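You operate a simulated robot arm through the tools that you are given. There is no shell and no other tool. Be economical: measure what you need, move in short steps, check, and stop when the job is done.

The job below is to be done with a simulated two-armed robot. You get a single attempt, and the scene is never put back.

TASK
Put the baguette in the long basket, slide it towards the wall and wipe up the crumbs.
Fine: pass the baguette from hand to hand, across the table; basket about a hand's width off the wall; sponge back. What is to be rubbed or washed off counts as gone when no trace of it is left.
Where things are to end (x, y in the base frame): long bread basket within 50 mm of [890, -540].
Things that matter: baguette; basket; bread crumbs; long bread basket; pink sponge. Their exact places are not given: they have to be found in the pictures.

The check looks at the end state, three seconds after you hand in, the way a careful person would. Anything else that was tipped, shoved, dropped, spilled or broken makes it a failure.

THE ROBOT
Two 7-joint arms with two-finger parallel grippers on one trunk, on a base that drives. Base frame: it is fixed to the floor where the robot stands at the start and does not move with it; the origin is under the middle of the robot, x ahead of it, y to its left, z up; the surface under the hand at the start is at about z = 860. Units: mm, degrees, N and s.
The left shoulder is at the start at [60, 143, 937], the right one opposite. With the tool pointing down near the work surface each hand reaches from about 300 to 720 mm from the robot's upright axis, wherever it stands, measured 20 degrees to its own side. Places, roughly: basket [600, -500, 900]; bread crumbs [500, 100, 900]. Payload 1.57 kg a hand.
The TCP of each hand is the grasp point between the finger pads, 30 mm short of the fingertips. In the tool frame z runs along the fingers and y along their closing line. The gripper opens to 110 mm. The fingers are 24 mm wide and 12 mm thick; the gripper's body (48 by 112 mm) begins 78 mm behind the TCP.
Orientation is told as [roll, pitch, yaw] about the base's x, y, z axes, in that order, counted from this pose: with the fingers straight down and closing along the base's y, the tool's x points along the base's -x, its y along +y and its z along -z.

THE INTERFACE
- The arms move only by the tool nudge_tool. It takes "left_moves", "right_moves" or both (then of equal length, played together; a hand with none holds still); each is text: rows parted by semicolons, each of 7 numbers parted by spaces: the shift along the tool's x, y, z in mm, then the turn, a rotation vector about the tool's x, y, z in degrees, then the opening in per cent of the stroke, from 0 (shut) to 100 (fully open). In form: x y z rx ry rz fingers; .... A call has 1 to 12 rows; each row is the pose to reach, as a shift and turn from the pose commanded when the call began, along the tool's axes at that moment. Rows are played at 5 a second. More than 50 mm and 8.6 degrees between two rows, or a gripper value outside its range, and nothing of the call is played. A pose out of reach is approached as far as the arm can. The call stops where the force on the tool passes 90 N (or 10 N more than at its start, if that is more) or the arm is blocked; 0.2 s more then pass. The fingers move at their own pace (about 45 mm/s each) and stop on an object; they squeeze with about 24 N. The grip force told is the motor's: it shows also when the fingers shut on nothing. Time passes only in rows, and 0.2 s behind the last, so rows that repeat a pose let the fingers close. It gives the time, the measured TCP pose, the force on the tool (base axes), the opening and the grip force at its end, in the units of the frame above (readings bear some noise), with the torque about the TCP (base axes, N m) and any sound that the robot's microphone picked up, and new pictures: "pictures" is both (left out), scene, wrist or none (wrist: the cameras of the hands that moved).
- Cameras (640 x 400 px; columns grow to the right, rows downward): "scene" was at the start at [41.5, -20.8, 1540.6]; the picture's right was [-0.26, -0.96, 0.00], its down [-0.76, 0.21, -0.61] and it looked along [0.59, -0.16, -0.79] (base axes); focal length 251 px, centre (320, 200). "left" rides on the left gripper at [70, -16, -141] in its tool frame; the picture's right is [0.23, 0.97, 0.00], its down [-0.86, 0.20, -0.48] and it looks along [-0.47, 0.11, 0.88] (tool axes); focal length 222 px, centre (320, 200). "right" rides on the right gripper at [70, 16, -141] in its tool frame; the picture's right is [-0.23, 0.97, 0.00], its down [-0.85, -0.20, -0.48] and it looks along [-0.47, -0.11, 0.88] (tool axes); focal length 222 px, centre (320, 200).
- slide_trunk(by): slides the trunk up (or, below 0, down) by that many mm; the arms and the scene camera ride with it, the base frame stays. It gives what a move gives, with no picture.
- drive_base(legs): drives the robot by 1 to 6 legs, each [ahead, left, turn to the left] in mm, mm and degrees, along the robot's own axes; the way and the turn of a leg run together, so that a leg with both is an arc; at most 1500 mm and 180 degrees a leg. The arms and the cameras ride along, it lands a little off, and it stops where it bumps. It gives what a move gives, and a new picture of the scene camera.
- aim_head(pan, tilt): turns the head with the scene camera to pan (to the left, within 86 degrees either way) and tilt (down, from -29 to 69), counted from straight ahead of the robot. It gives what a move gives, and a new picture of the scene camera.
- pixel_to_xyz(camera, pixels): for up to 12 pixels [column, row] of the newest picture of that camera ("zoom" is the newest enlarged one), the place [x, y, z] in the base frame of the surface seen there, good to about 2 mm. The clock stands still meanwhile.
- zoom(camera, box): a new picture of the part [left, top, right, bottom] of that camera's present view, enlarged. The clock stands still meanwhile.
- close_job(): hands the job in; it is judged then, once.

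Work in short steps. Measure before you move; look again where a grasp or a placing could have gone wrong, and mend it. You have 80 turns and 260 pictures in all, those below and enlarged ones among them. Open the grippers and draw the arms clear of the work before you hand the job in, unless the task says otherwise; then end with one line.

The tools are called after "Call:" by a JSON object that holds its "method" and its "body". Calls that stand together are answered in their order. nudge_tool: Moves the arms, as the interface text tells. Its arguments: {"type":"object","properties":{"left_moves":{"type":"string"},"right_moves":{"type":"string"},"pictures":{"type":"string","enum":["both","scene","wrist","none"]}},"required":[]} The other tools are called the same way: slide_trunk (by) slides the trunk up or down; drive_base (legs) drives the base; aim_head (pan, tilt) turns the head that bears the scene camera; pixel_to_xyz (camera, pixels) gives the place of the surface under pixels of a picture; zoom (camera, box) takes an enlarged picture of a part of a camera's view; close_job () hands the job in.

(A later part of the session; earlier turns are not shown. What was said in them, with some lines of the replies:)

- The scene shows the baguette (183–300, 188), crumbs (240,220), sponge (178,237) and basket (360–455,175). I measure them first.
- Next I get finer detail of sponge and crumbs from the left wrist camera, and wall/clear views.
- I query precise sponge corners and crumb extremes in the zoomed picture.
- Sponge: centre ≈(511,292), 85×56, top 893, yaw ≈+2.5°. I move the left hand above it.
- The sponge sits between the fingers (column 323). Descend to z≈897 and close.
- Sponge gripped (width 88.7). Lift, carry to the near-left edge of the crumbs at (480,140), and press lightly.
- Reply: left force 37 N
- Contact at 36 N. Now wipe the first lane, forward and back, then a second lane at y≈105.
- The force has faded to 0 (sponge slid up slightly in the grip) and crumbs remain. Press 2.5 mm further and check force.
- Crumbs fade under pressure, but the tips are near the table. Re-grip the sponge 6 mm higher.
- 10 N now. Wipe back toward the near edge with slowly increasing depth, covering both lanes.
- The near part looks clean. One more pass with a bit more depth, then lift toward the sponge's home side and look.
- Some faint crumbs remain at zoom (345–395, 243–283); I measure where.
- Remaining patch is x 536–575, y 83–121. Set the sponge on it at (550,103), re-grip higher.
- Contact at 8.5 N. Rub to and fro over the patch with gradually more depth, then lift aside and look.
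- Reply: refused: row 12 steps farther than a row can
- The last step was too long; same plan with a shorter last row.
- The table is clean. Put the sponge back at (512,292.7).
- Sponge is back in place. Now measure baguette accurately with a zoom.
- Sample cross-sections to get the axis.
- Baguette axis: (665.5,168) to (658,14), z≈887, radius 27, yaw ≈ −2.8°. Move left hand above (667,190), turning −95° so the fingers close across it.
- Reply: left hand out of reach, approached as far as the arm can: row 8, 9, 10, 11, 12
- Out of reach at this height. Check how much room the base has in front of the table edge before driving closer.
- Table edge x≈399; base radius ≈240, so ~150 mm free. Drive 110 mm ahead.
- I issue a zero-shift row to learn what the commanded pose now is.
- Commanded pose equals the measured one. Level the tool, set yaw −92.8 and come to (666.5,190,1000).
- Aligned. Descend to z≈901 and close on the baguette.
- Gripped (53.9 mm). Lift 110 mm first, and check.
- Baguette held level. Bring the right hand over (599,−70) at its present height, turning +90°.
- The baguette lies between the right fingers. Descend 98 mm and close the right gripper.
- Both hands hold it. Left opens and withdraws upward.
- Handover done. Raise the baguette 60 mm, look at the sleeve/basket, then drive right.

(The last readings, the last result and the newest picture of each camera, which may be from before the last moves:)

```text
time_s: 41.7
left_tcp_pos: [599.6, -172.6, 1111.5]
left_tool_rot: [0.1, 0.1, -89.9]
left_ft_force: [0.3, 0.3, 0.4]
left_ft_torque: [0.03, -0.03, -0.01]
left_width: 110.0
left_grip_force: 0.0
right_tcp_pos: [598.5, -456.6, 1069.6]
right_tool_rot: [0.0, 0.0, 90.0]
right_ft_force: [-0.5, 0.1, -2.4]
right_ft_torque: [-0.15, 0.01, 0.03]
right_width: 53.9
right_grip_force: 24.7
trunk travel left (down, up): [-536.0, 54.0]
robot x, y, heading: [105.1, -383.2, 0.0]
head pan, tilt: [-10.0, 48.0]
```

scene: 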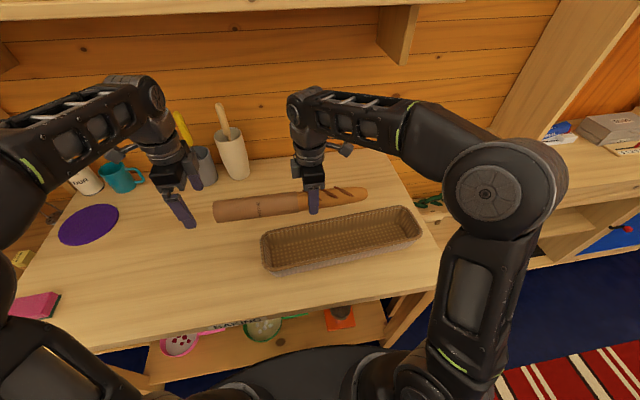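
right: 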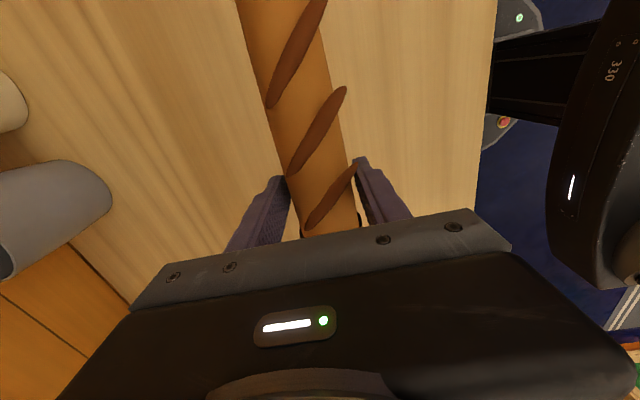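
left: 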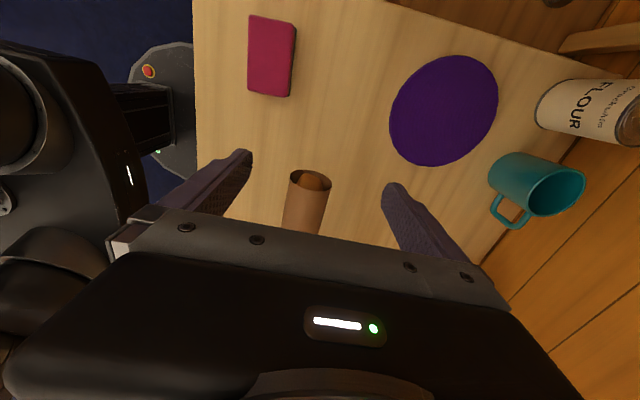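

The basket is fully visible now; zoom and measure its rim and floor.

Call:
{"method": "zoom", "body": {"camera": "scene", "box": [240, 170, 440, 290]}}

```text
3.20 times, centred on (340, 230) of scene
```

zoom: 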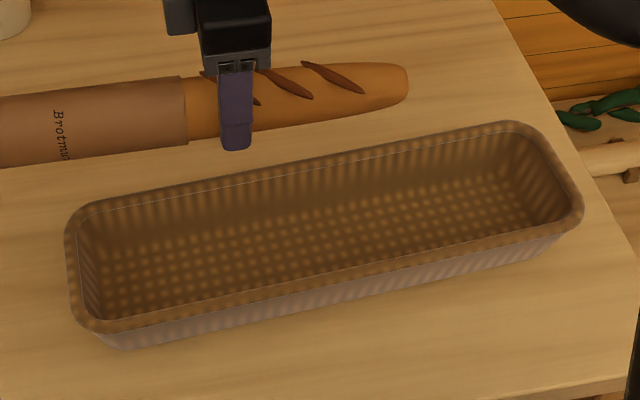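

Call:
{"method": "pixel_to_xyz", "body": {"camera": "zoom", "pixels": [[72, 265], [576, 195], [320, 286], [295, 166], [100, 326], [545, 244], [90, 208], [520, 128], [320, 230], [140, 270], [520, 205], [310, 308]]}}

```text
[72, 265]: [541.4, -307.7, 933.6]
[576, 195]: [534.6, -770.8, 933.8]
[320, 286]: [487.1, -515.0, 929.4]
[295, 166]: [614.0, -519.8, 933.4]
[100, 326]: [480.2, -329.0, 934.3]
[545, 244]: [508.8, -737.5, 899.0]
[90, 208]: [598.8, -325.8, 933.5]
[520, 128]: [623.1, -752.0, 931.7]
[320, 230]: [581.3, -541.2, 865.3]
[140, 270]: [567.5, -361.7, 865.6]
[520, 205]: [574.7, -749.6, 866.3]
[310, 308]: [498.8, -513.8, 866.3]
```

Sample the near rim edge more finely.

Call:
{"method": "pixel_to_xyz", "body": {"camera": "zoom", "pixels": [[320, 278], [320, 282], [320, 290], [320, 294], [295, 158], [295, 170], [295, 174], [480, 248], [480, 254], [160, 315], [160, 322], [480, 130]]}}

```text
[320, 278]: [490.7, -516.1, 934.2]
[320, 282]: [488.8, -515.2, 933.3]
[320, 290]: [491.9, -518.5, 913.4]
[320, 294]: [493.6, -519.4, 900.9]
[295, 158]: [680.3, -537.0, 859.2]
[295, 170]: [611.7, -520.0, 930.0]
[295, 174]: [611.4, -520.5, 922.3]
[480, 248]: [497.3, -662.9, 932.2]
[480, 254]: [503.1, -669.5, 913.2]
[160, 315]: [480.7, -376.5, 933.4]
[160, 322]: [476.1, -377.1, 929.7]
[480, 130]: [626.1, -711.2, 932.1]
```

Basket centre ≈(553.5,−538), yaw ≈+4°, inner floor z 866, rim z 934. Move the baguette above it: hand to (557,−590), yaw 94°.

Call:
{"method": "nudge_tool", "body": {"right_moves": "35 10 0 0 0 -1 0; 70 20 0 0 0 -2 0; 105 31 0 0 0 -3 0; 133.4 41.5 0 0 0 -4 0; 133.4 41.5 40 0 0 -4 0; 133.4 41.5 70 0 0 -4 0; 133.4 41.5 70 0 0 -4 0", "pictures": "both"}}

Call:
{"method": "zoom", "body": {"camera": "scene", "box": [240, 170, 440, 290]}}

```text
time_s: 43.3
left_tcp_pos: [600.2, -172.4, 1111.8]
left_tool_rot: [0.0, 0.3, -90.0]
left_ft_force: [0.0, -0.6, 0.1]
left_ft_torque: [0.04, 0.02, 0.03]
left_width: 110.0
left_grip_force: 0.1
right_tcp_pos: [557.4, -589.0, 996.7]
right_tool_rot: [0.0, 0.0, 94.0]
right_ft_force: [0.6, 0.6, -2.4]
right_ft_torque: [-0.14, 0.0, -0.01]
right_width: 53.7
right_grip_force: 23.8
trunk travel left (down, up): [-536.0, 54.0]
robot x, y, heading: [107.8, -383.1, -0.2]
head pan, tilt: [-10.0, 48.0]
```

scene: 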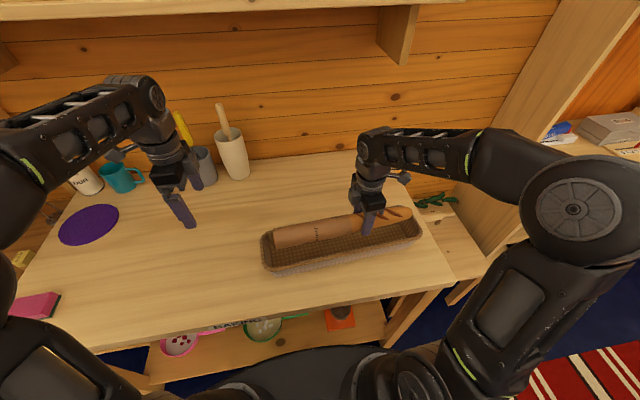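
right: 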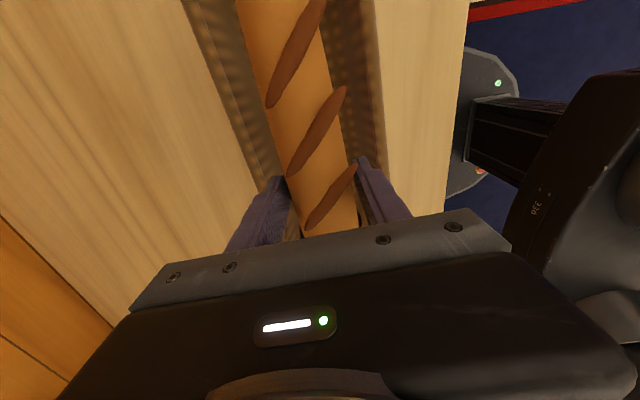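

```text
3.20 times, centred on (340, 230) of scene
```

zoom: 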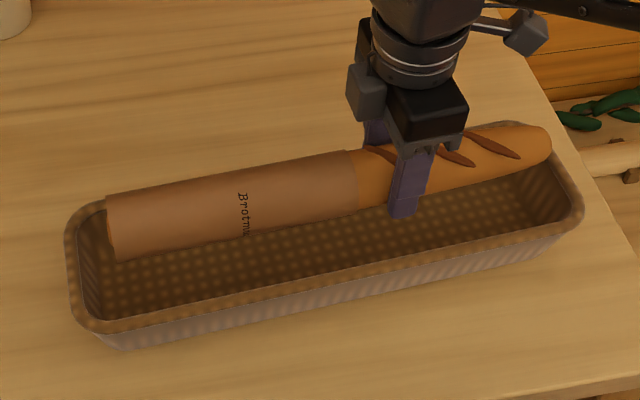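

Well aligned. Quick check of the ends' positions versus the basket before lowering.

Call:
{"method": "pixel_to_xyz", "body": {"camera": "zoom", "pixels": [[125, 210], [125, 248], [340, 165], [340, 205], [520, 150], [520, 172], [545, 140]]}}

```text
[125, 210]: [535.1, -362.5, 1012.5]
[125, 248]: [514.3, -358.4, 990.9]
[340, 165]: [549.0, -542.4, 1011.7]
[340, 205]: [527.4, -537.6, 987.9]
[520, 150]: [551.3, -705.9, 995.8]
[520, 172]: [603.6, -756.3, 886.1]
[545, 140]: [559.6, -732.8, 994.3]
```

Aligned within a few mm. Lower to just at the floor.

Call:
{"method": "nudge_tool", "body": {"right_moves": "0 0 35 0 0 0 0; 0 0 65 0 0 0 0; 0 0 82 0 0 0 0; 0 0 88 0 0 0 0; 0 0 90 0 0 0 0", "pictures": "wrist"}}

Call:
{"method": "zoom", "body": {"camera": "scene", "box": [240, 170, 440, 290]}}

```text
time_s: 44.5
left_tcp_pos: [600.8, -172.6, 1111.1]
left_tool_rot: [0.0, 0.2, -90.1]
left_ft_force: [-0.4, 0.4, 0.2]
left_ft_torque: [-0.01, -0.02, 0.0]
left_width: 110.2
left_grip_force: 0.0
right_tcp_pos: [558.6, -589.8, 907.8]
right_tool_rot: [0.1, 0.0, 94.0]
right_ft_force: [-0.6, 0.2, -2.4]
right_ft_torque: [-0.11, -0.04, 0.0]
right_width: 53.7
right_grip_force: 24.4
trunk travel left (down, up): [-536.0, 54.0]
robot x, y, heading: [111.2, -387.9, -0.0]
head pan, tilt: [-10.0, 48.0]
```

right: 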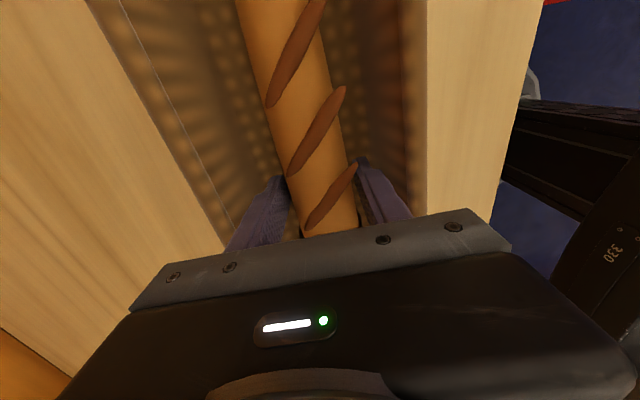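

```text
3.20 times, centred on (340, 230) of scene
```

zoom: 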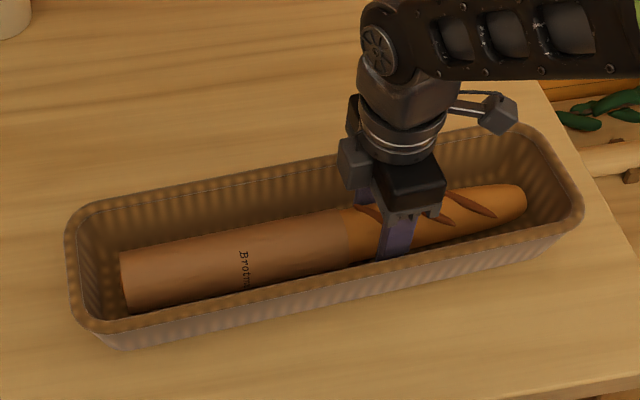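

No contact yet; lower 2 mm more, open narrowly (62%) and rise straight out.

Call:
{"method": "nudge_tool", "body": {"right_moves": "0 0 1 0 0 0 0; 0 0 2 0 0 0 0; 0 0 2 0 0 0 62; 0 0 2 0 0 0 62; 0 0 -30 0 0 0 62; 0 0 -70 0 0 0 62; 0 0 -110 0 0 0 62", "pictures": "wrist"}}

Call:
{"method": "zoom", "body": {"camera": "scene", "box": [240, 170, 440, 290]}}

```text
time_s: 46.1
left_tcp_pos: [599.2, -171.7, 1111.6]
left_tool_rot: [-0.1, 0.2, -90.0]
left_ft_force: [0.4, -0.9, 0.6]
left_ft_torque: [-0.01, -0.02, 0.0]
left_width: 109.9
left_grip_force: 0.1
right_tcp_pos: [557.0, -590.7, 1018.5]
right_tool_rot: [0.0, -0.1, 94.0]
right_ft_force: [0.3, -0.9, 0.2]
right_ft_torque: [0.04, -0.02, 0.01]
right_width: 68.4
right_grip_force: 0.1
trunk travel left (down, up): [-536.0, 54.0]
robot x, y, heading: [113.7, -387.4, -0.4]
head pan, tilt: [-10.0, 48.0]
```

right: 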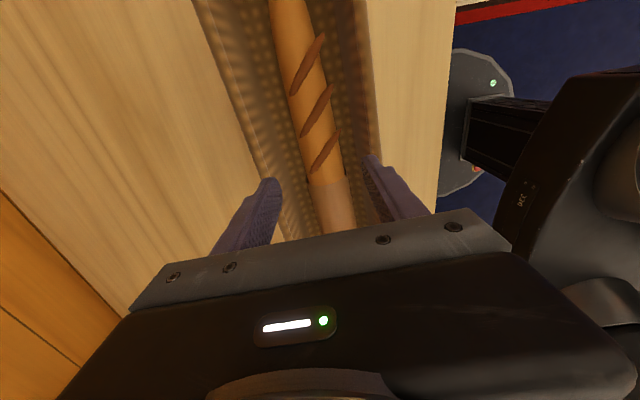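

```text
3.20 times, centred on (340, 230) of scene
```

zoom: 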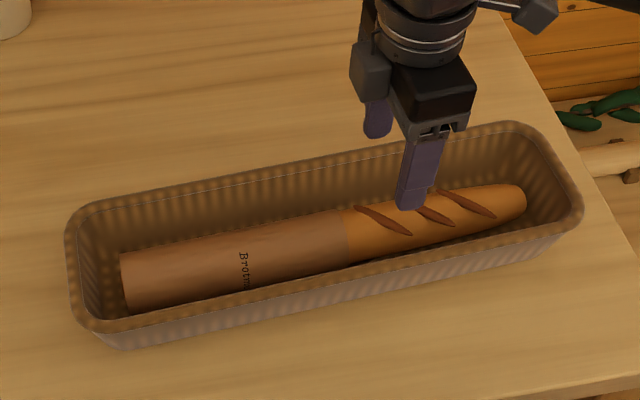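

Baguette lies in the basket. Before the push I measure wall, vase, table end, and the lower shelf front/base front.

Call:
{"method": "pixel_to_xyz", "body": {"camera": "scene", "pixels": [[240, 178], [250, 155], [300, 165], [390, 150], [440, 230], [300, 130], [230, 347], [310, 342], [290, 318], [330, 350], [385, 347], [400, 110]]}}

Call:
{"method": "zoom", "body": {"camera": "scene", "box": [130, 290, 450, 400]}}

```text
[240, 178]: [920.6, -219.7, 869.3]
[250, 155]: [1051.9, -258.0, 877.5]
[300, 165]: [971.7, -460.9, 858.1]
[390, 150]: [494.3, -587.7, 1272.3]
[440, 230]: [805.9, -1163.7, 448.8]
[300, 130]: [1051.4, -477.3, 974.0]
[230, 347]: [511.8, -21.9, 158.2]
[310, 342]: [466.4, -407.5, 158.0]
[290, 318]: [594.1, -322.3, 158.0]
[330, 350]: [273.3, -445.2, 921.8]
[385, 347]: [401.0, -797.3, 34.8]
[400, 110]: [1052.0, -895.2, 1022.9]
```

```text
2.00 times, centred on (290, 345) of scene
```

zoom: 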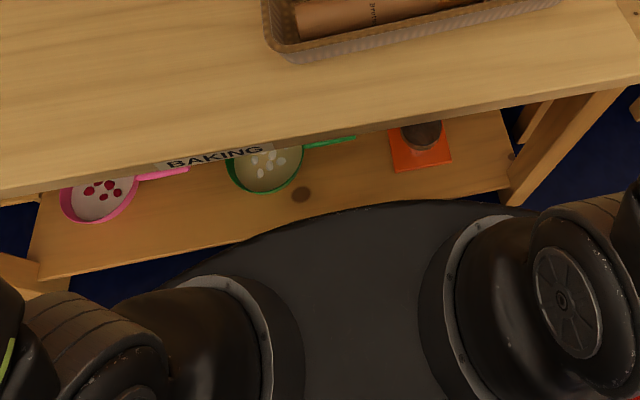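

Wall x≈1052, shelf clear. Turn the right hand back to yaw 4°, open, and place it behind the basket's near side, still high.

Call:
{"method": "nudge_tool", "body": {"right_moves": "-5.3 9.8 -20 0 0 8.2 62; -10.6 19.7 -20 0 0 16.4 62; -16 29.5 -20 0 0 24.5 62; -21.2 39.3 -20 0 0 32.7 80; -26.5 49.2 -20 0 0 40.9 100; -31.9 59 -20 0 0 49.1 100; -37.2 68.9 -20 0 0 57.3 100; -42.5 78.7 -20 0 0 65.5 100; -47.8 88.5 -20 0 0 73.6 100; -53 98.4 -20 0 0 81.8 100; -58.4 110 -20 0 0 90 100", "pictures": "both"}}

```text
time_s: 48.5
left_tcp_pos: [599.3, -173.3, 1112.2]
left_tool_rot: [0.1, 0.2, -90.0]
left_ft_force: [-0.6, -0.6, -1.0]
left_ft_torque: [0.0, -0.02, 0.0]
left_width: 109.8
left_grip_force: 0.0
right_tcp_pos: [442.8, -538.4, 1038.3]
right_tool_rot: [0.0, 0.0, 3.9]
right_ft_force: [-1.1, 0.3, -0.5]
right_ft_torque: [-0.02, 0.01, -0.03]
right_width: 109.9
right_grip_force: 0.0
trunk travel left (down, up): [-536.0, 54.0]
robot x, y, heading: [111.9, -387.3, 0.1]
head pan, tilt: [-10.0, 48.0]
```

scene: 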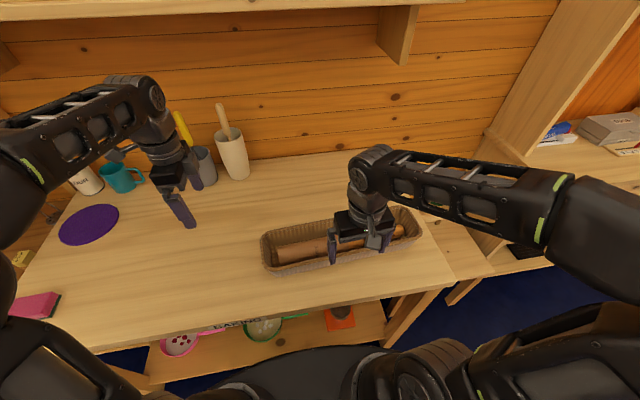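
right: 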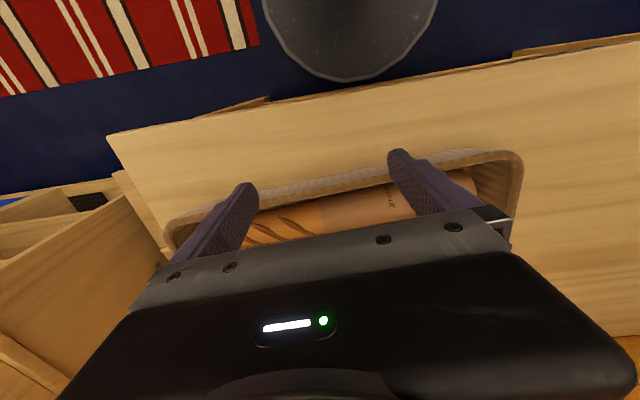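

Lower to z≈903 and edge forward to the basket side.

Call:
{"method": "nudge_tool", "body": {"right_moves": "0 0 45 0 0 0 100; 0 0 90 0 0 0 100; 0 0 135 0 0 0 100; -15 0 135 0 0 0 100; -30 0 135 0 0 0 100; -40 0 135 0 0 0 100", "pictures": "both"}}

```text
time_s: 49.9
left_tcp_pos: [599.7, -173.8, 1110.2]
left_tool_rot: [0.0, 0.2, -90.1]
left_ft_force: [-0.6, 1.3, -0.1]
left_ft_torque: [0.0, 0.02, -0.02]
left_width: 110.0
left_grip_force: 0.1
right_tcp_pos: [483.4, -536.3, 902.9]
right_tool_rot: [0.0, 0.1, 4.0]
right_ft_force: [-2.7, -0.5, -0.4]
right_ft_torque: [0.0, -0.07, -0.04]
right_width: 109.9
right_grip_force: 0.0
trunk travel left (down, up): [-536.0, 54.0]
robot x, y, heading: [111.8, -386.0, -0.2]
head pan, tilt: [-10.0, 48.0]
```

scene: 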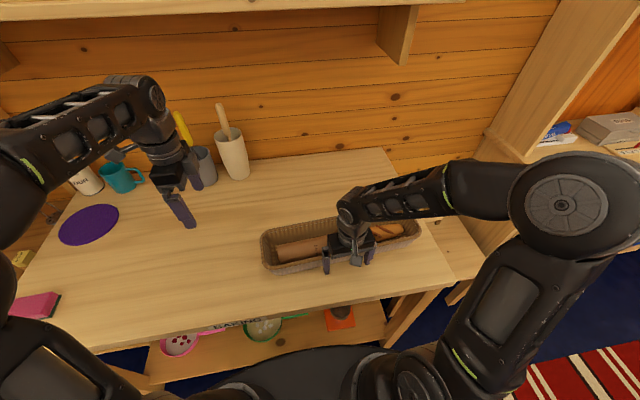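
right: 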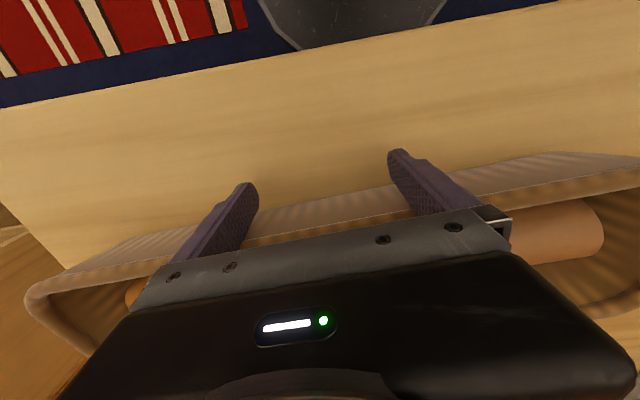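

In light contact with the basket wall. Push 160 mm ahead slowly, squaring yaw from 4° to 0.

Call:
{"method": "nudge_tool", "body": {"right_moves": "-10 -0.7 0 0 0 0 100; -25 -1.7 0 0 0 0.5 100; -40 -2.8 0 0 0 1 100; -55 -3.8 0 0 0 1.5 100; -70 -5 0 0 0 2 100; -85 -6 0 0 0 2.5 100; -100 -7 0 0 0 3 100; -115 -8 0 0 0 3.5 100; -130 -9 0 0 0 4 100; -145 -10 0 0 0 4 100; -155 -11 0 0 0 4 100; -160 -11 0 0 0 4 100", "pictures": "both"}}

```text
time_s: 52.5
left_tcp_pos: [599.4, -172.4, 1111.2]
left_tool_rot: [0.1, 0.2, -90.1]
left_ft_force: [0.1, 0.6, -0.4]
left_ft_torque: [0.03, 0.0, -0.02]
left_width: 110.0
left_grip_force: 0.0
right_tcp_pos: [643.9, -536.3, 903.0]
right_tool_rot: [-0.1, 0.0, 0.1]
right_ft_force: [-2.7, 0.2, -0.2]
right_ft_torque: [0.0, -0.06, 0.01]
right_width: 110.0
right_grip_force: 0.1
trunk travel left (down, up): [-536.0, 54.0]
robot x, y, heading: [109.7, -386.4, 0.0]
head pan, tilt: [-10.0, 48.0]
```

scene: 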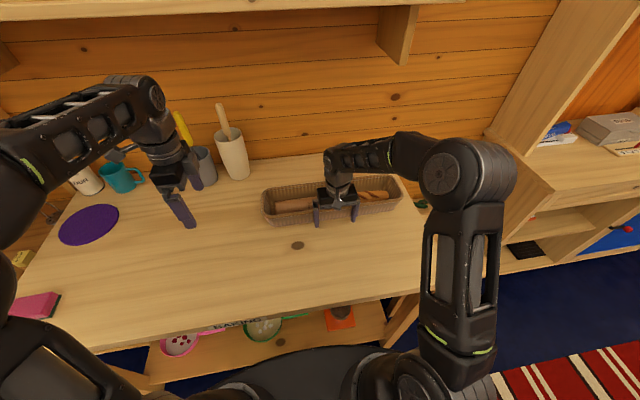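
right: 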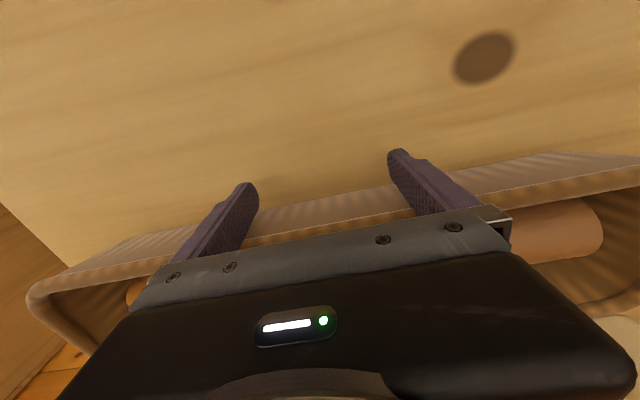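

Basket tracks straight. Drive 45 mm ahead (pushing along) to gain reach, finishing with the arm after.

Call:
{"method": "drive_base", "body": {"legs": [[45, 0, 0]]}}

```text
time_s: 53.4
left_tcp_pos: [615.6, -172.6, 1111.2]
left_tool_rot: [-0.1, 0.3, -90.0]
left_ft_force: [-0.4, -0.2, 0.4]
left_ft_torque: [0.02, -0.03, -0.04]
left_width: 110.1
left_grip_force: 0.1
right_tcp_pos: [660.0, -535.3, 904.0]
right_tool_rot: [0.0, -0.1, 0.1]
right_ft_force: [-0.4, 0.5, -0.5]
right_ft_torque: [-0.01, -0.01, 0.01]
right_width: 109.9
right_grip_force: 0.1
trunk travel left (down, up): [-536.0, 54.0]
robot x, y, heading: [126.0, -389.3, -0.1]
head pan, tilt: [-10.0, 48.0]
stopped in leg 1: the robot was blocked; the commanded pose is now the measured one
```

scene: 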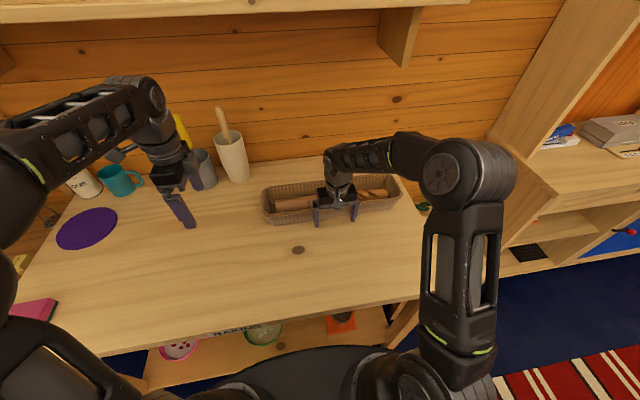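

Base blocked at x=126 (only 16 mm gained). Continue pushing with the arm toward x≈790, slowly.

Call:
{"method": "nudge_tool", "body": {"right_moves": "-12 0 0 0 0 0 100; -24 0 0 0 0 0 100; -36 0 0 0 0 0 100; -48 0 0 0 0 0 100; -60 0 0 0 0 0 100; -72 0 0 0 0 0 100; -84 0 0 0 0 0 100; -96 0 0 0 0 0 100; -108 0 0 0 0 0 100; -118 0 0 0 0 0 100; -126 0 0 0 0 0 100; -130 0 0 0 0 0 100", "pictures": "both"}}

```text
time_s: 56.0
left_tcp_pos: [616.9, -173.6, 1110.6]
left_tool_rot: [0.1, 0.3, -90.0]
left_ft_force: [0.0, 0.6, -0.7]
left_ft_torque: [0.01, -0.01, -0.01]
left_width: 110.1
left_grip_force: 0.0
right_tcp_pos: [792.2, -536.1, 904.0]
right_tool_rot: [0.1, -0.1, 0.1]
right_ft_force: [-3.1, 0.0, 1.0]
right_ft_torque: [0.03, -0.12, 0.03]
right_width: 109.8
right_grip_force: 0.1
trunk travel left (down, up): [-536.0, 54.0]
robot x, y, heading: [128.8, -384.7, 0.1]
head pan, tilt: [-10.0, 48.0]
```

scene: 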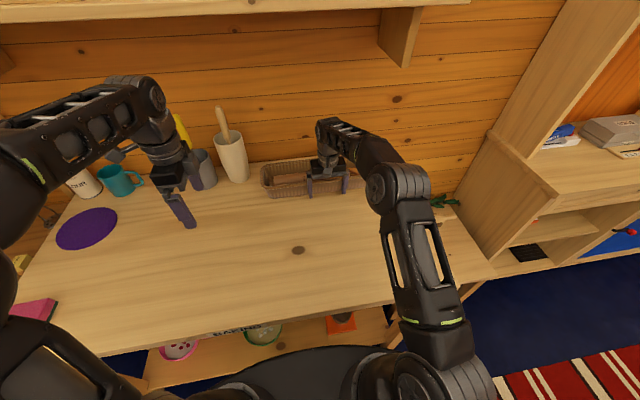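
right: 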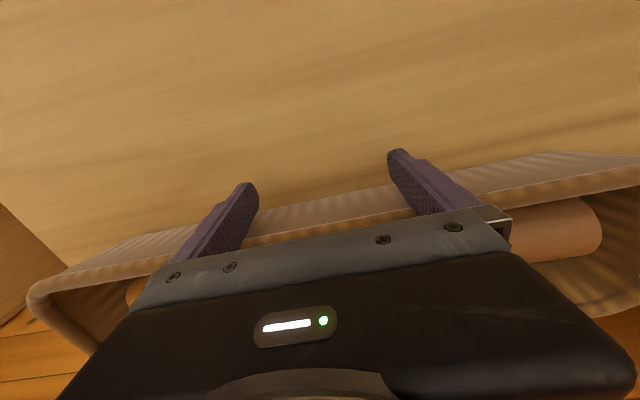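

Reach holds; basket centre ≈870 now. Push 18 mm more.

Call:
{"method": "nudge_tool", "body": {"right_moves": "-7 0 0 0 0 0 100; -13 0 0 0 0 0 100; -18 0 0 0 0 0 100", "pictures": "scene"}}

Call:
{"method": "zoom", "body": {"camera": "scene", "box": [220, 120, 420, 240]}}

```text
time_s: 56.8
left_tcp_pos: [618.4, -172.2, 1111.2]
left_tool_rot: [-0.1, 0.3, -90.0]
left_ft_force: [-0.2, 0.1, 0.6]
left_ft_torque: [-0.02, -0.02, 0.01]
left_width: 109.9
left_grip_force: 0.1
right_tcp_pos: [808.9, -535.6, 903.4]
right_tool_rot: [-0.1, 0.0, 0.2]
right_ft_force: [-1.8, 0.9, -0.5]
right_ft_torque: [-0.03, -0.06, -0.05]
right_width: 110.0
right_grip_force: 0.0
trunk travel left (down, up): [-536.0, 54.0]
robot x, y, heading: [125.9, -391.3, -0.0]
head pan, tilt: [-10.0, 48.0]
```

scene: 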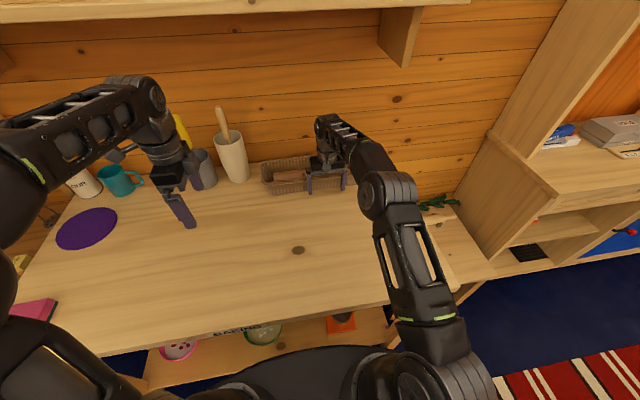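

```text
3.20 times, centred on (320, 180) of scene
```

zoom: 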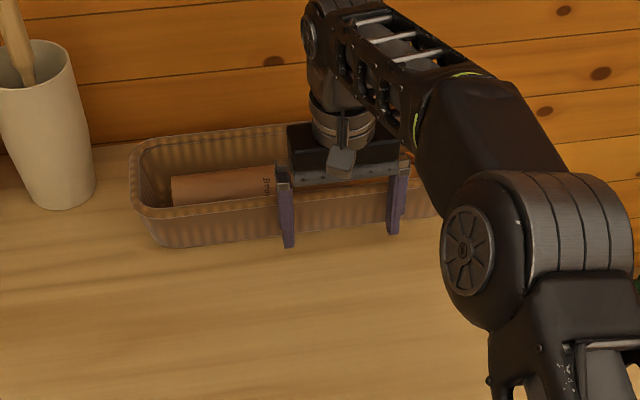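

Done pushing. Draw the right hand back, up, then back off the base so everything is clear, and check.

Call:
{"method": "nudge_tool", "body": {"right_moves": "30 0 0 0 0 0 100; 70 0 0 0 0 0 100; 110 0 -30 0 0 0 100; 150 0 -70 0 0 0 100; 190 0 -110 0 0 0 100; 230 0 -140 0 0 0 100; 270 0 -160 0 0 0 100", "pictures": "none"}}

Call:
{"method": "drive_base", "body": {"legs": [[-120, 0, 0]]}}

Call:
{"method": "zoom", "body": {"camera": "scene", "box": [220, 90, 420, 210]}}

```text
refused: row 4 steps farther than a row can; nothing moved
```

```text
time_s: 58.0
left_tcp_pos: [496.4, -173.8, 1110.2]
left_tool_rot: [0.1, 0.2, -89.9]
left_ft_force: [-0.7, 0.3, -0.3]
left_ft_torque: [0.0, -0.03, -0.01]
left_width: 109.8
left_grip_force: 0.1
right_tcp_pos: [687.3, -536.4, 904.2]
right_tool_rot: [-0.1, 0.0, 0.0]
right_ft_force: [-1.3, -0.3, 0.6]
right_ft_torque: [-0.02, -0.04, 0.01]
right_width: 110.4
right_grip_force: 0.1
trunk travel left (down, up): [-536.0, 54.0]
robot x, y, heading: [12.1, -385.2, -0.2]
head pan, tilt: [-10.0, 48.0]
```

scene: 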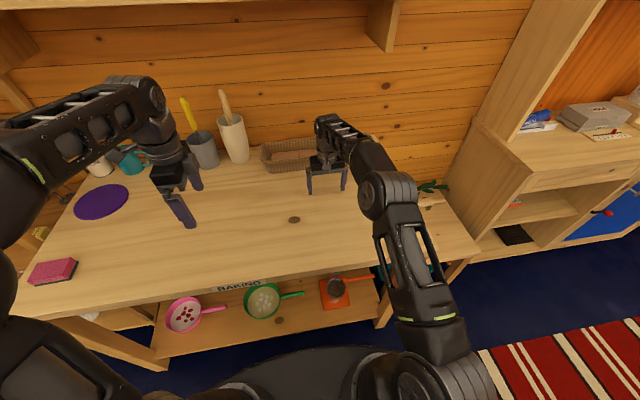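

```text
3.20 times, centred on (320, 150) of scene
```

zoom: 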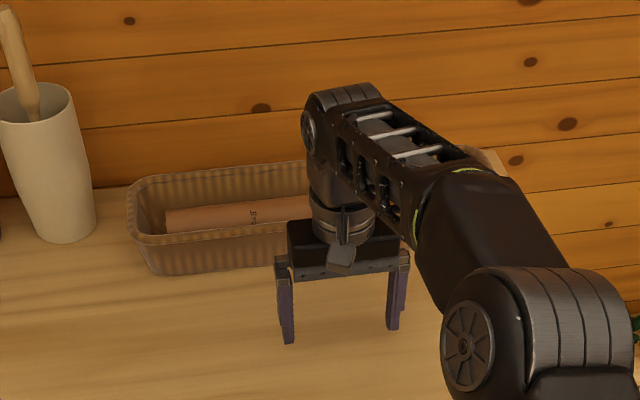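

The row step was too long, but the base backed off cleanly with the hand moving straight back. Now raise and retract the right arm in legal steps.

Call:
{"method": "nudge_tool", "body": {"right_moves": "20 0 -40 0 0 0 100; 45 0 -80 0 0 0 100; 75 0 -115 0 0 0 100; 110 0 -150 0 0 0 100; 150 0 -175 0 0 0 100; 190 0 -195 0 0 0 100; 235 0 -200 0 0 0 100; 280 20 -200 0 0 0 100", "pictures": "scene"}}

Call:
{"method": "zoom", "body": {"camera": "scene", "box": [220, 90, 420, 210]}}

```text
time_s: 59.8
left_tcp_pos: [496.8, -172.9, 1109.9]
left_tool_rot: [0.1, 0.2, -90.0]
left_ft_force: [0.3, 0.0, 0.6]
left_ft_torque: [0.02, -0.01, 0.01]
left_width: 110.0
left_grip_force: 0.0
right_tcp_pos: [407.0, -515.4, 1102.2]
right_tool_rot: [-0.1, -0.1, 0.1]
right_ft_force: [-0.3, 0.3, 0.3]
right_ft_torque: [-0.04, -0.01, -0.04]
right_width: 110.2
right_grip_force: 0.0
trunk travel left (down, up): [-536.0, 54.0]
robot x, y, heading: [7.8, -388.7, 0.0]
head pan, tilt: [-10.0, 48.0]
```

scene: 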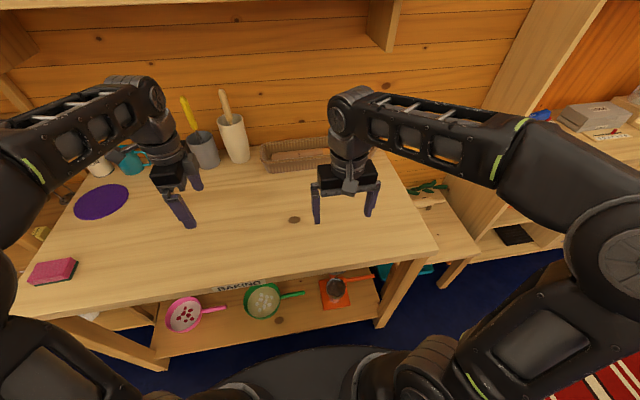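

```text
3.20 times, centred on (320, 150) of scene
```

zoom: 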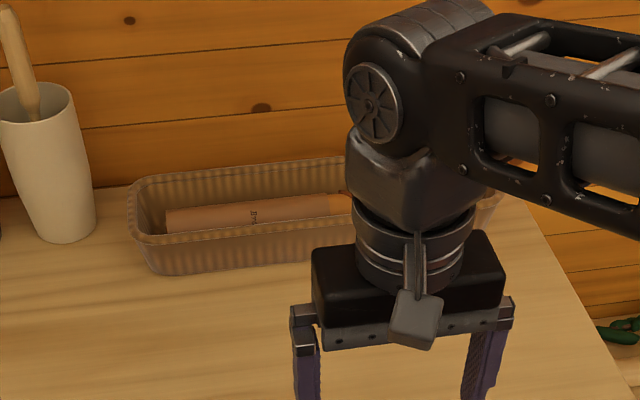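

Drive back to the left start spot to view everything unobstructed.

Call:
{"method": "drive_base", "body": {"legs": [[0, 388, 0]]}}

Call:
{"method": "aim_head", "body": {"pan": -25, "tilt": 42}}

Call:
{"method": "zoom", "body": {"camera": "scene", "box": [200, 80, 520, 280]}}

```text
time_s: 62.3
left_tcp_pos: [497.8, 216.0, 1110.1]
left_tool_rot: [-0.1, 0.1, -89.9]
left_ft_force: [-0.8, 0.4, -0.5]
left_ft_torque: [-0.01, -0.02, -0.01]
left_width: 110.0
left_grip_force: 0.1
right_tcp_pos: [408.4, -128.9, 1102.4]
right_tool_rot: [0.1, 0.0, 0.2]
right_ft_force: [0.1, -0.4, -0.2]
right_ft_torque: [-0.04, 0.03, -0.03]
right_width: 109.8
right_grip_force: 0.0
trunk travel left (down, up): [-536.0, 54.0]
robot x, y, heading: [5.4, -0.8, -0.0]
head pan, tilt: [-10.0, 48.0]
```

scene: 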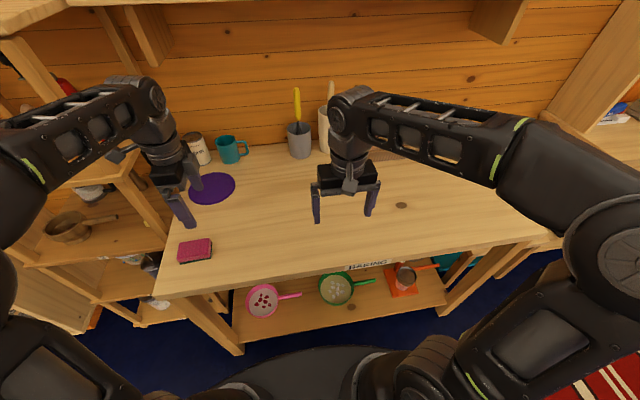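

```text
time_s: 63.0
left_tcp_pos: [496.1, 214.7, 1110.2]
left_tool_rot: [0.1, 0.2, -89.9]
left_ft_force: [0.2, -0.2, -0.2]
left_ft_torque: [0.01, 0.04, 0.0]
left_width: 109.9
left_grip_force: 0.1
right_tcp_pos: [409.7, -128.7, 1102.8]
right_tool_rot: [0.0, 0.0, 0.0]
right_ft_force: [-0.4, 0.3, 0.2]
right_ft_torque: [0.0, 0.04, 0.02]
right_width: 110.1
right_grip_force: 0.0
trunk travel left (down, up): [-536.0, 54.0]
robot x, y, heading: [5.2, 0.9, -0.0]
head pan, tilt: [-25.0, 42.0]
```

scene: 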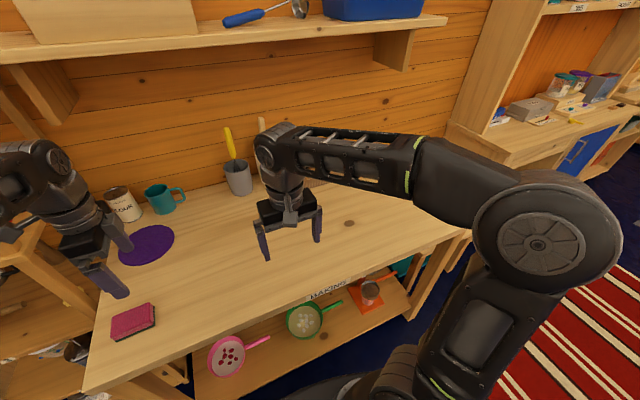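

```text
2.00 times, centred on (360, 180) of scene
```

zoom: 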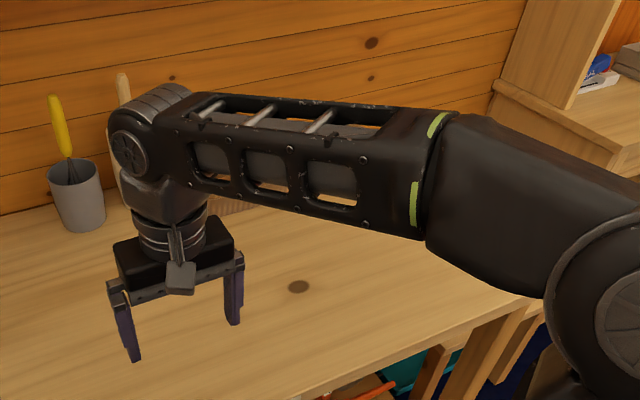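

The arm hides the basket. Back the robot away 400 mm and left a little turn for an open view.

Call:
{"method": "drive_base", "body": {"legs": [[-400, 0, 0], [0, -400, 0]]}}

Call:
{"method": "aim_head", "body": {"pan": 0, "tilt": 32}}

Call:
{"method": "zoom", "body": {"camera": "scene", "box": [200, 120, 440, 270]}}

```text
time_s: 67.6
left_tcp_pos: [98.4, -186.4, 1110.9]
left_tool_rot: [0.0, 0.3, -89.9]
left_ft_force: [0.1, -0.1, -0.5]
left_ft_torque: [-0.01, 0.0, -0.01]
left_width: 109.7
left_grip_force: 0.0
right_tcp_pos: [9.4, -529.7, 1101.4]
right_tool_rot: [0.0, 0.1, -0.1]
right_ft_force: [0.0, 0.5, 0.4]
right_ft_torque: [0.02, 0.01, 0.01]
right_width: 110.0
right_grip_force: 0.0
trunk travel left (down, up): [-536.0, 54.0]
robot x, y, heading: [-391.3, -398.1, -0.1]
head pan, tilt: [-25.0, 42.0]
```

scene: 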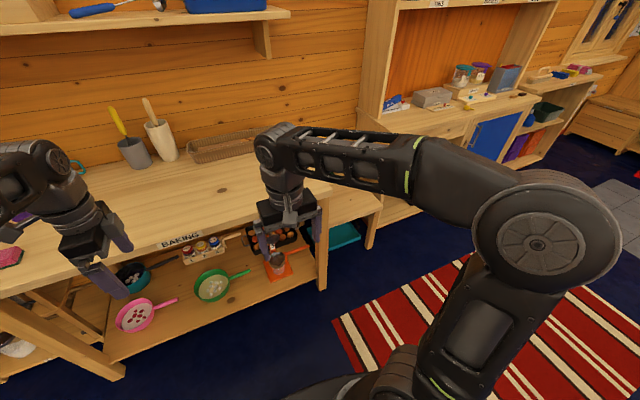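

```text
time_s: 68.5
left_tcp_pos: [97.8, -185.7, 1110.5]
left_tool_rot: [0.0, 0.2, -90.1]
left_ft_force: [0.9, -0.4, 0.4]
left_ft_torque: [0.01, -0.01, -0.02]
left_width: 110.1
left_grip_force: 0.1
right_tcp_pos: [8.6, -528.1, 1102.5]
right_tool_rot: [0.1, 0.0, 0.0]
right_ft_force: [-0.1, 0.4, -0.2]
right_ft_torque: [-0.03, 0.03, 0.01]
right_width: 110.1
right_grip_force: 0.0
trunk travel left (down, up): [-536.0, 54.0]
robot x, y, heading: [-394.7, -399.5, 0.1]
head pan, tilt: [0.0, 32.0]
```

scene: 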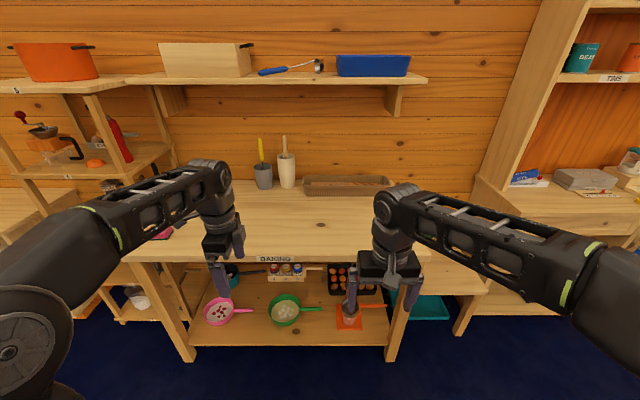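

```text
2.67 times, centred on (320, 195) of scene
```

zoom: 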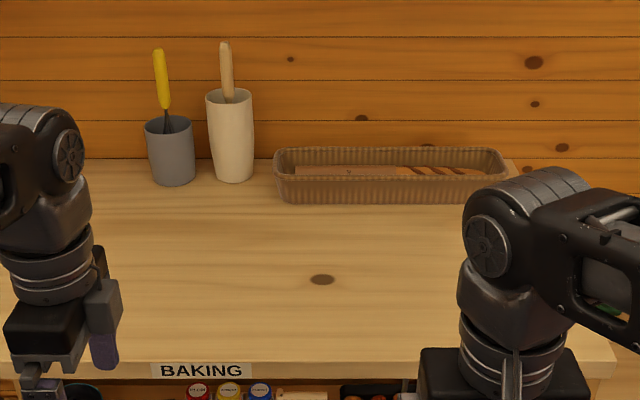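

Call:
{"method": "pixel_to_xyz", "body": {"camera": "zoom", "pixels": [[276, 165], [505, 172], [300, 178], [480, 180], [390, 180], [390, 148], [300, 149], [480, 149], [350, 172]]}}

Call:
{"method": "zoom", "body": {"camera": "scene", "box": [120, 170, 280, 270]}}

```text
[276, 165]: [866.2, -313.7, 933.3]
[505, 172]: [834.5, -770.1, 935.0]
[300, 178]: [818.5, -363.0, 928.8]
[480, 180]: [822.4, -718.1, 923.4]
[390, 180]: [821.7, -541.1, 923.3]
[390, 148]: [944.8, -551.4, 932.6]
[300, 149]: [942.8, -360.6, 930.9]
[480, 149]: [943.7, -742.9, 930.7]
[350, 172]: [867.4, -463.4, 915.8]
```

```text
4.00 times, centred on (200, 220) of scene
```

zoom: 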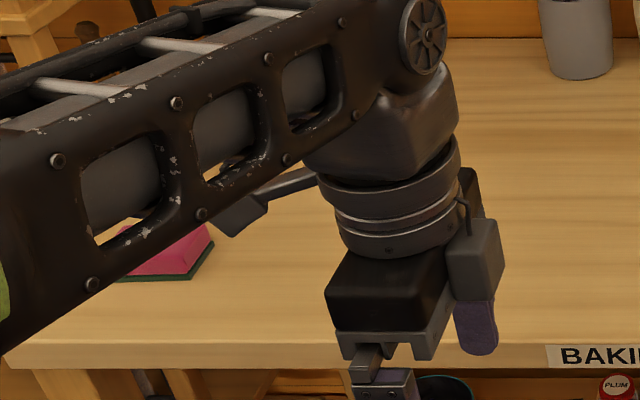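

Basket centre ≈(883,−541), square, ~105 mm off wall. One last close look at the wiped area from the left.

Call:
{"method": "drive_base", "body": {"legs": [[0, 560, 0]]}}

Call:
{"method": "aim_head", "body": {"pan": -5, "tilt": 35}}

Call:
{"method": "zoom", "body": {"camera": "scene", "box": [240, 160, 400, 260]}}

```text
time_s: 71.7
left_tcp_pos: [101.2, 372.3, 1110.5]
left_tool_rot: [-0.1, 0.2, -90.4]
left_ft_force: [-0.1, 1.1, 0.1]
left_ft_torque: [-0.02, 0.01, 0.01]
left_width: 110.1
left_grip_force: 0.0
right_tcp_pos: [11.0, 29.2, 1102.1]
right_tool_rot: [-0.1, 0.0, -0.3]
right_ft_force: [-0.7, -0.3, 0.2]
right_ft_torque: [0.0, -0.01, -0.01]
right_width: 109.9
right_grip_force: 0.0
trunk travel left (down, up): [-536.0, 54.0]
robot x, y, heading: [-391.3, 160.7, -0.4]
head pan, tilt: [0.0, 32.0]
```

scene: 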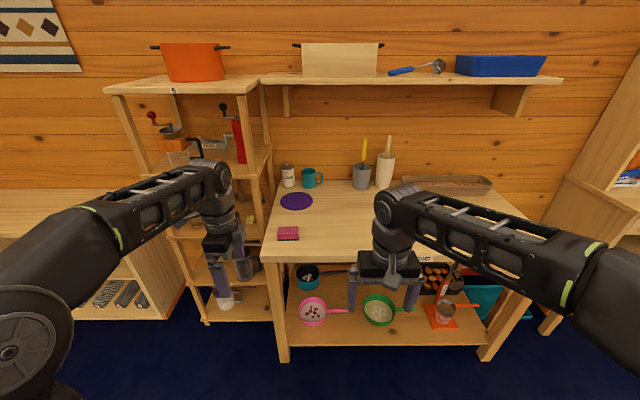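

```text
time_s: 72.4
left_tcp_pos: [102.1, 370.3, 1110.5]
left_tool_rot: [0.0, 0.4, -90.4]
left_ft_force: [-0.4, -0.2, 0.3]
left_ft_torque: [-0.03, 0.02, 0.03]
left_width: 110.1
left_grip_force: 0.0
right_tcp_pos: [11.7, 29.0, 1101.1]
right_tool_rot: [0.0, 0.1, -0.4]
right_ft_force: [0.2, 0.1, -0.2]
right_ft_torque: [-0.02, -0.01, 0.02]
right_width: 109.9
right_grip_force: 0.0
trunk travel left (down, up): [-536.0, 54.0]
robot x, y, heading: [-386.5, 164.5, -0.3]
head pan, tilt: [-5.0, 35.0]
```

scene: 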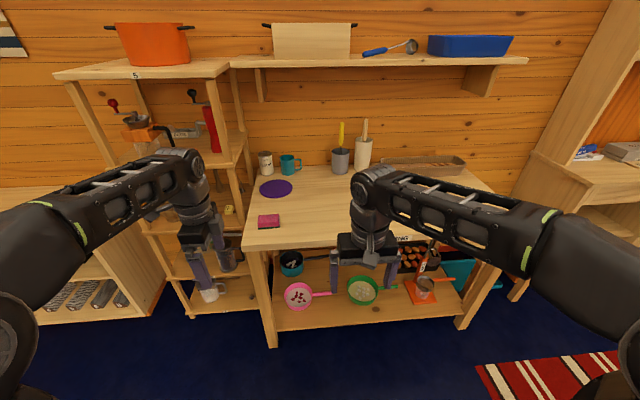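

```text
4.00 times, centred on (320, 210) of scene
```

zoom: 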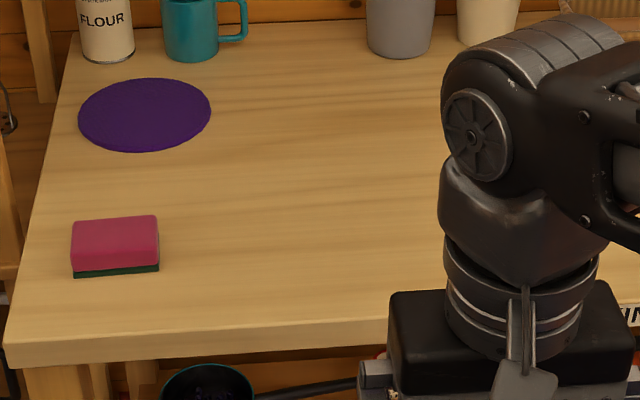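

The table is clean, the sponge is in its place, the basket with the baguette is by the wall, and both arms are clear. I hand in.

Call:
{"method": "close_job", "body": {}}

```text
The job is handed in.
```

The job is handed in. The baguette was passed from the left hand to the right and lies in the long basket. The basket stands square at about [883, −541], roughly 105 mm off the wall. The last close-up shows no crumbs left, and the sponge is back in its place. Both grippers are open and clear of the table.
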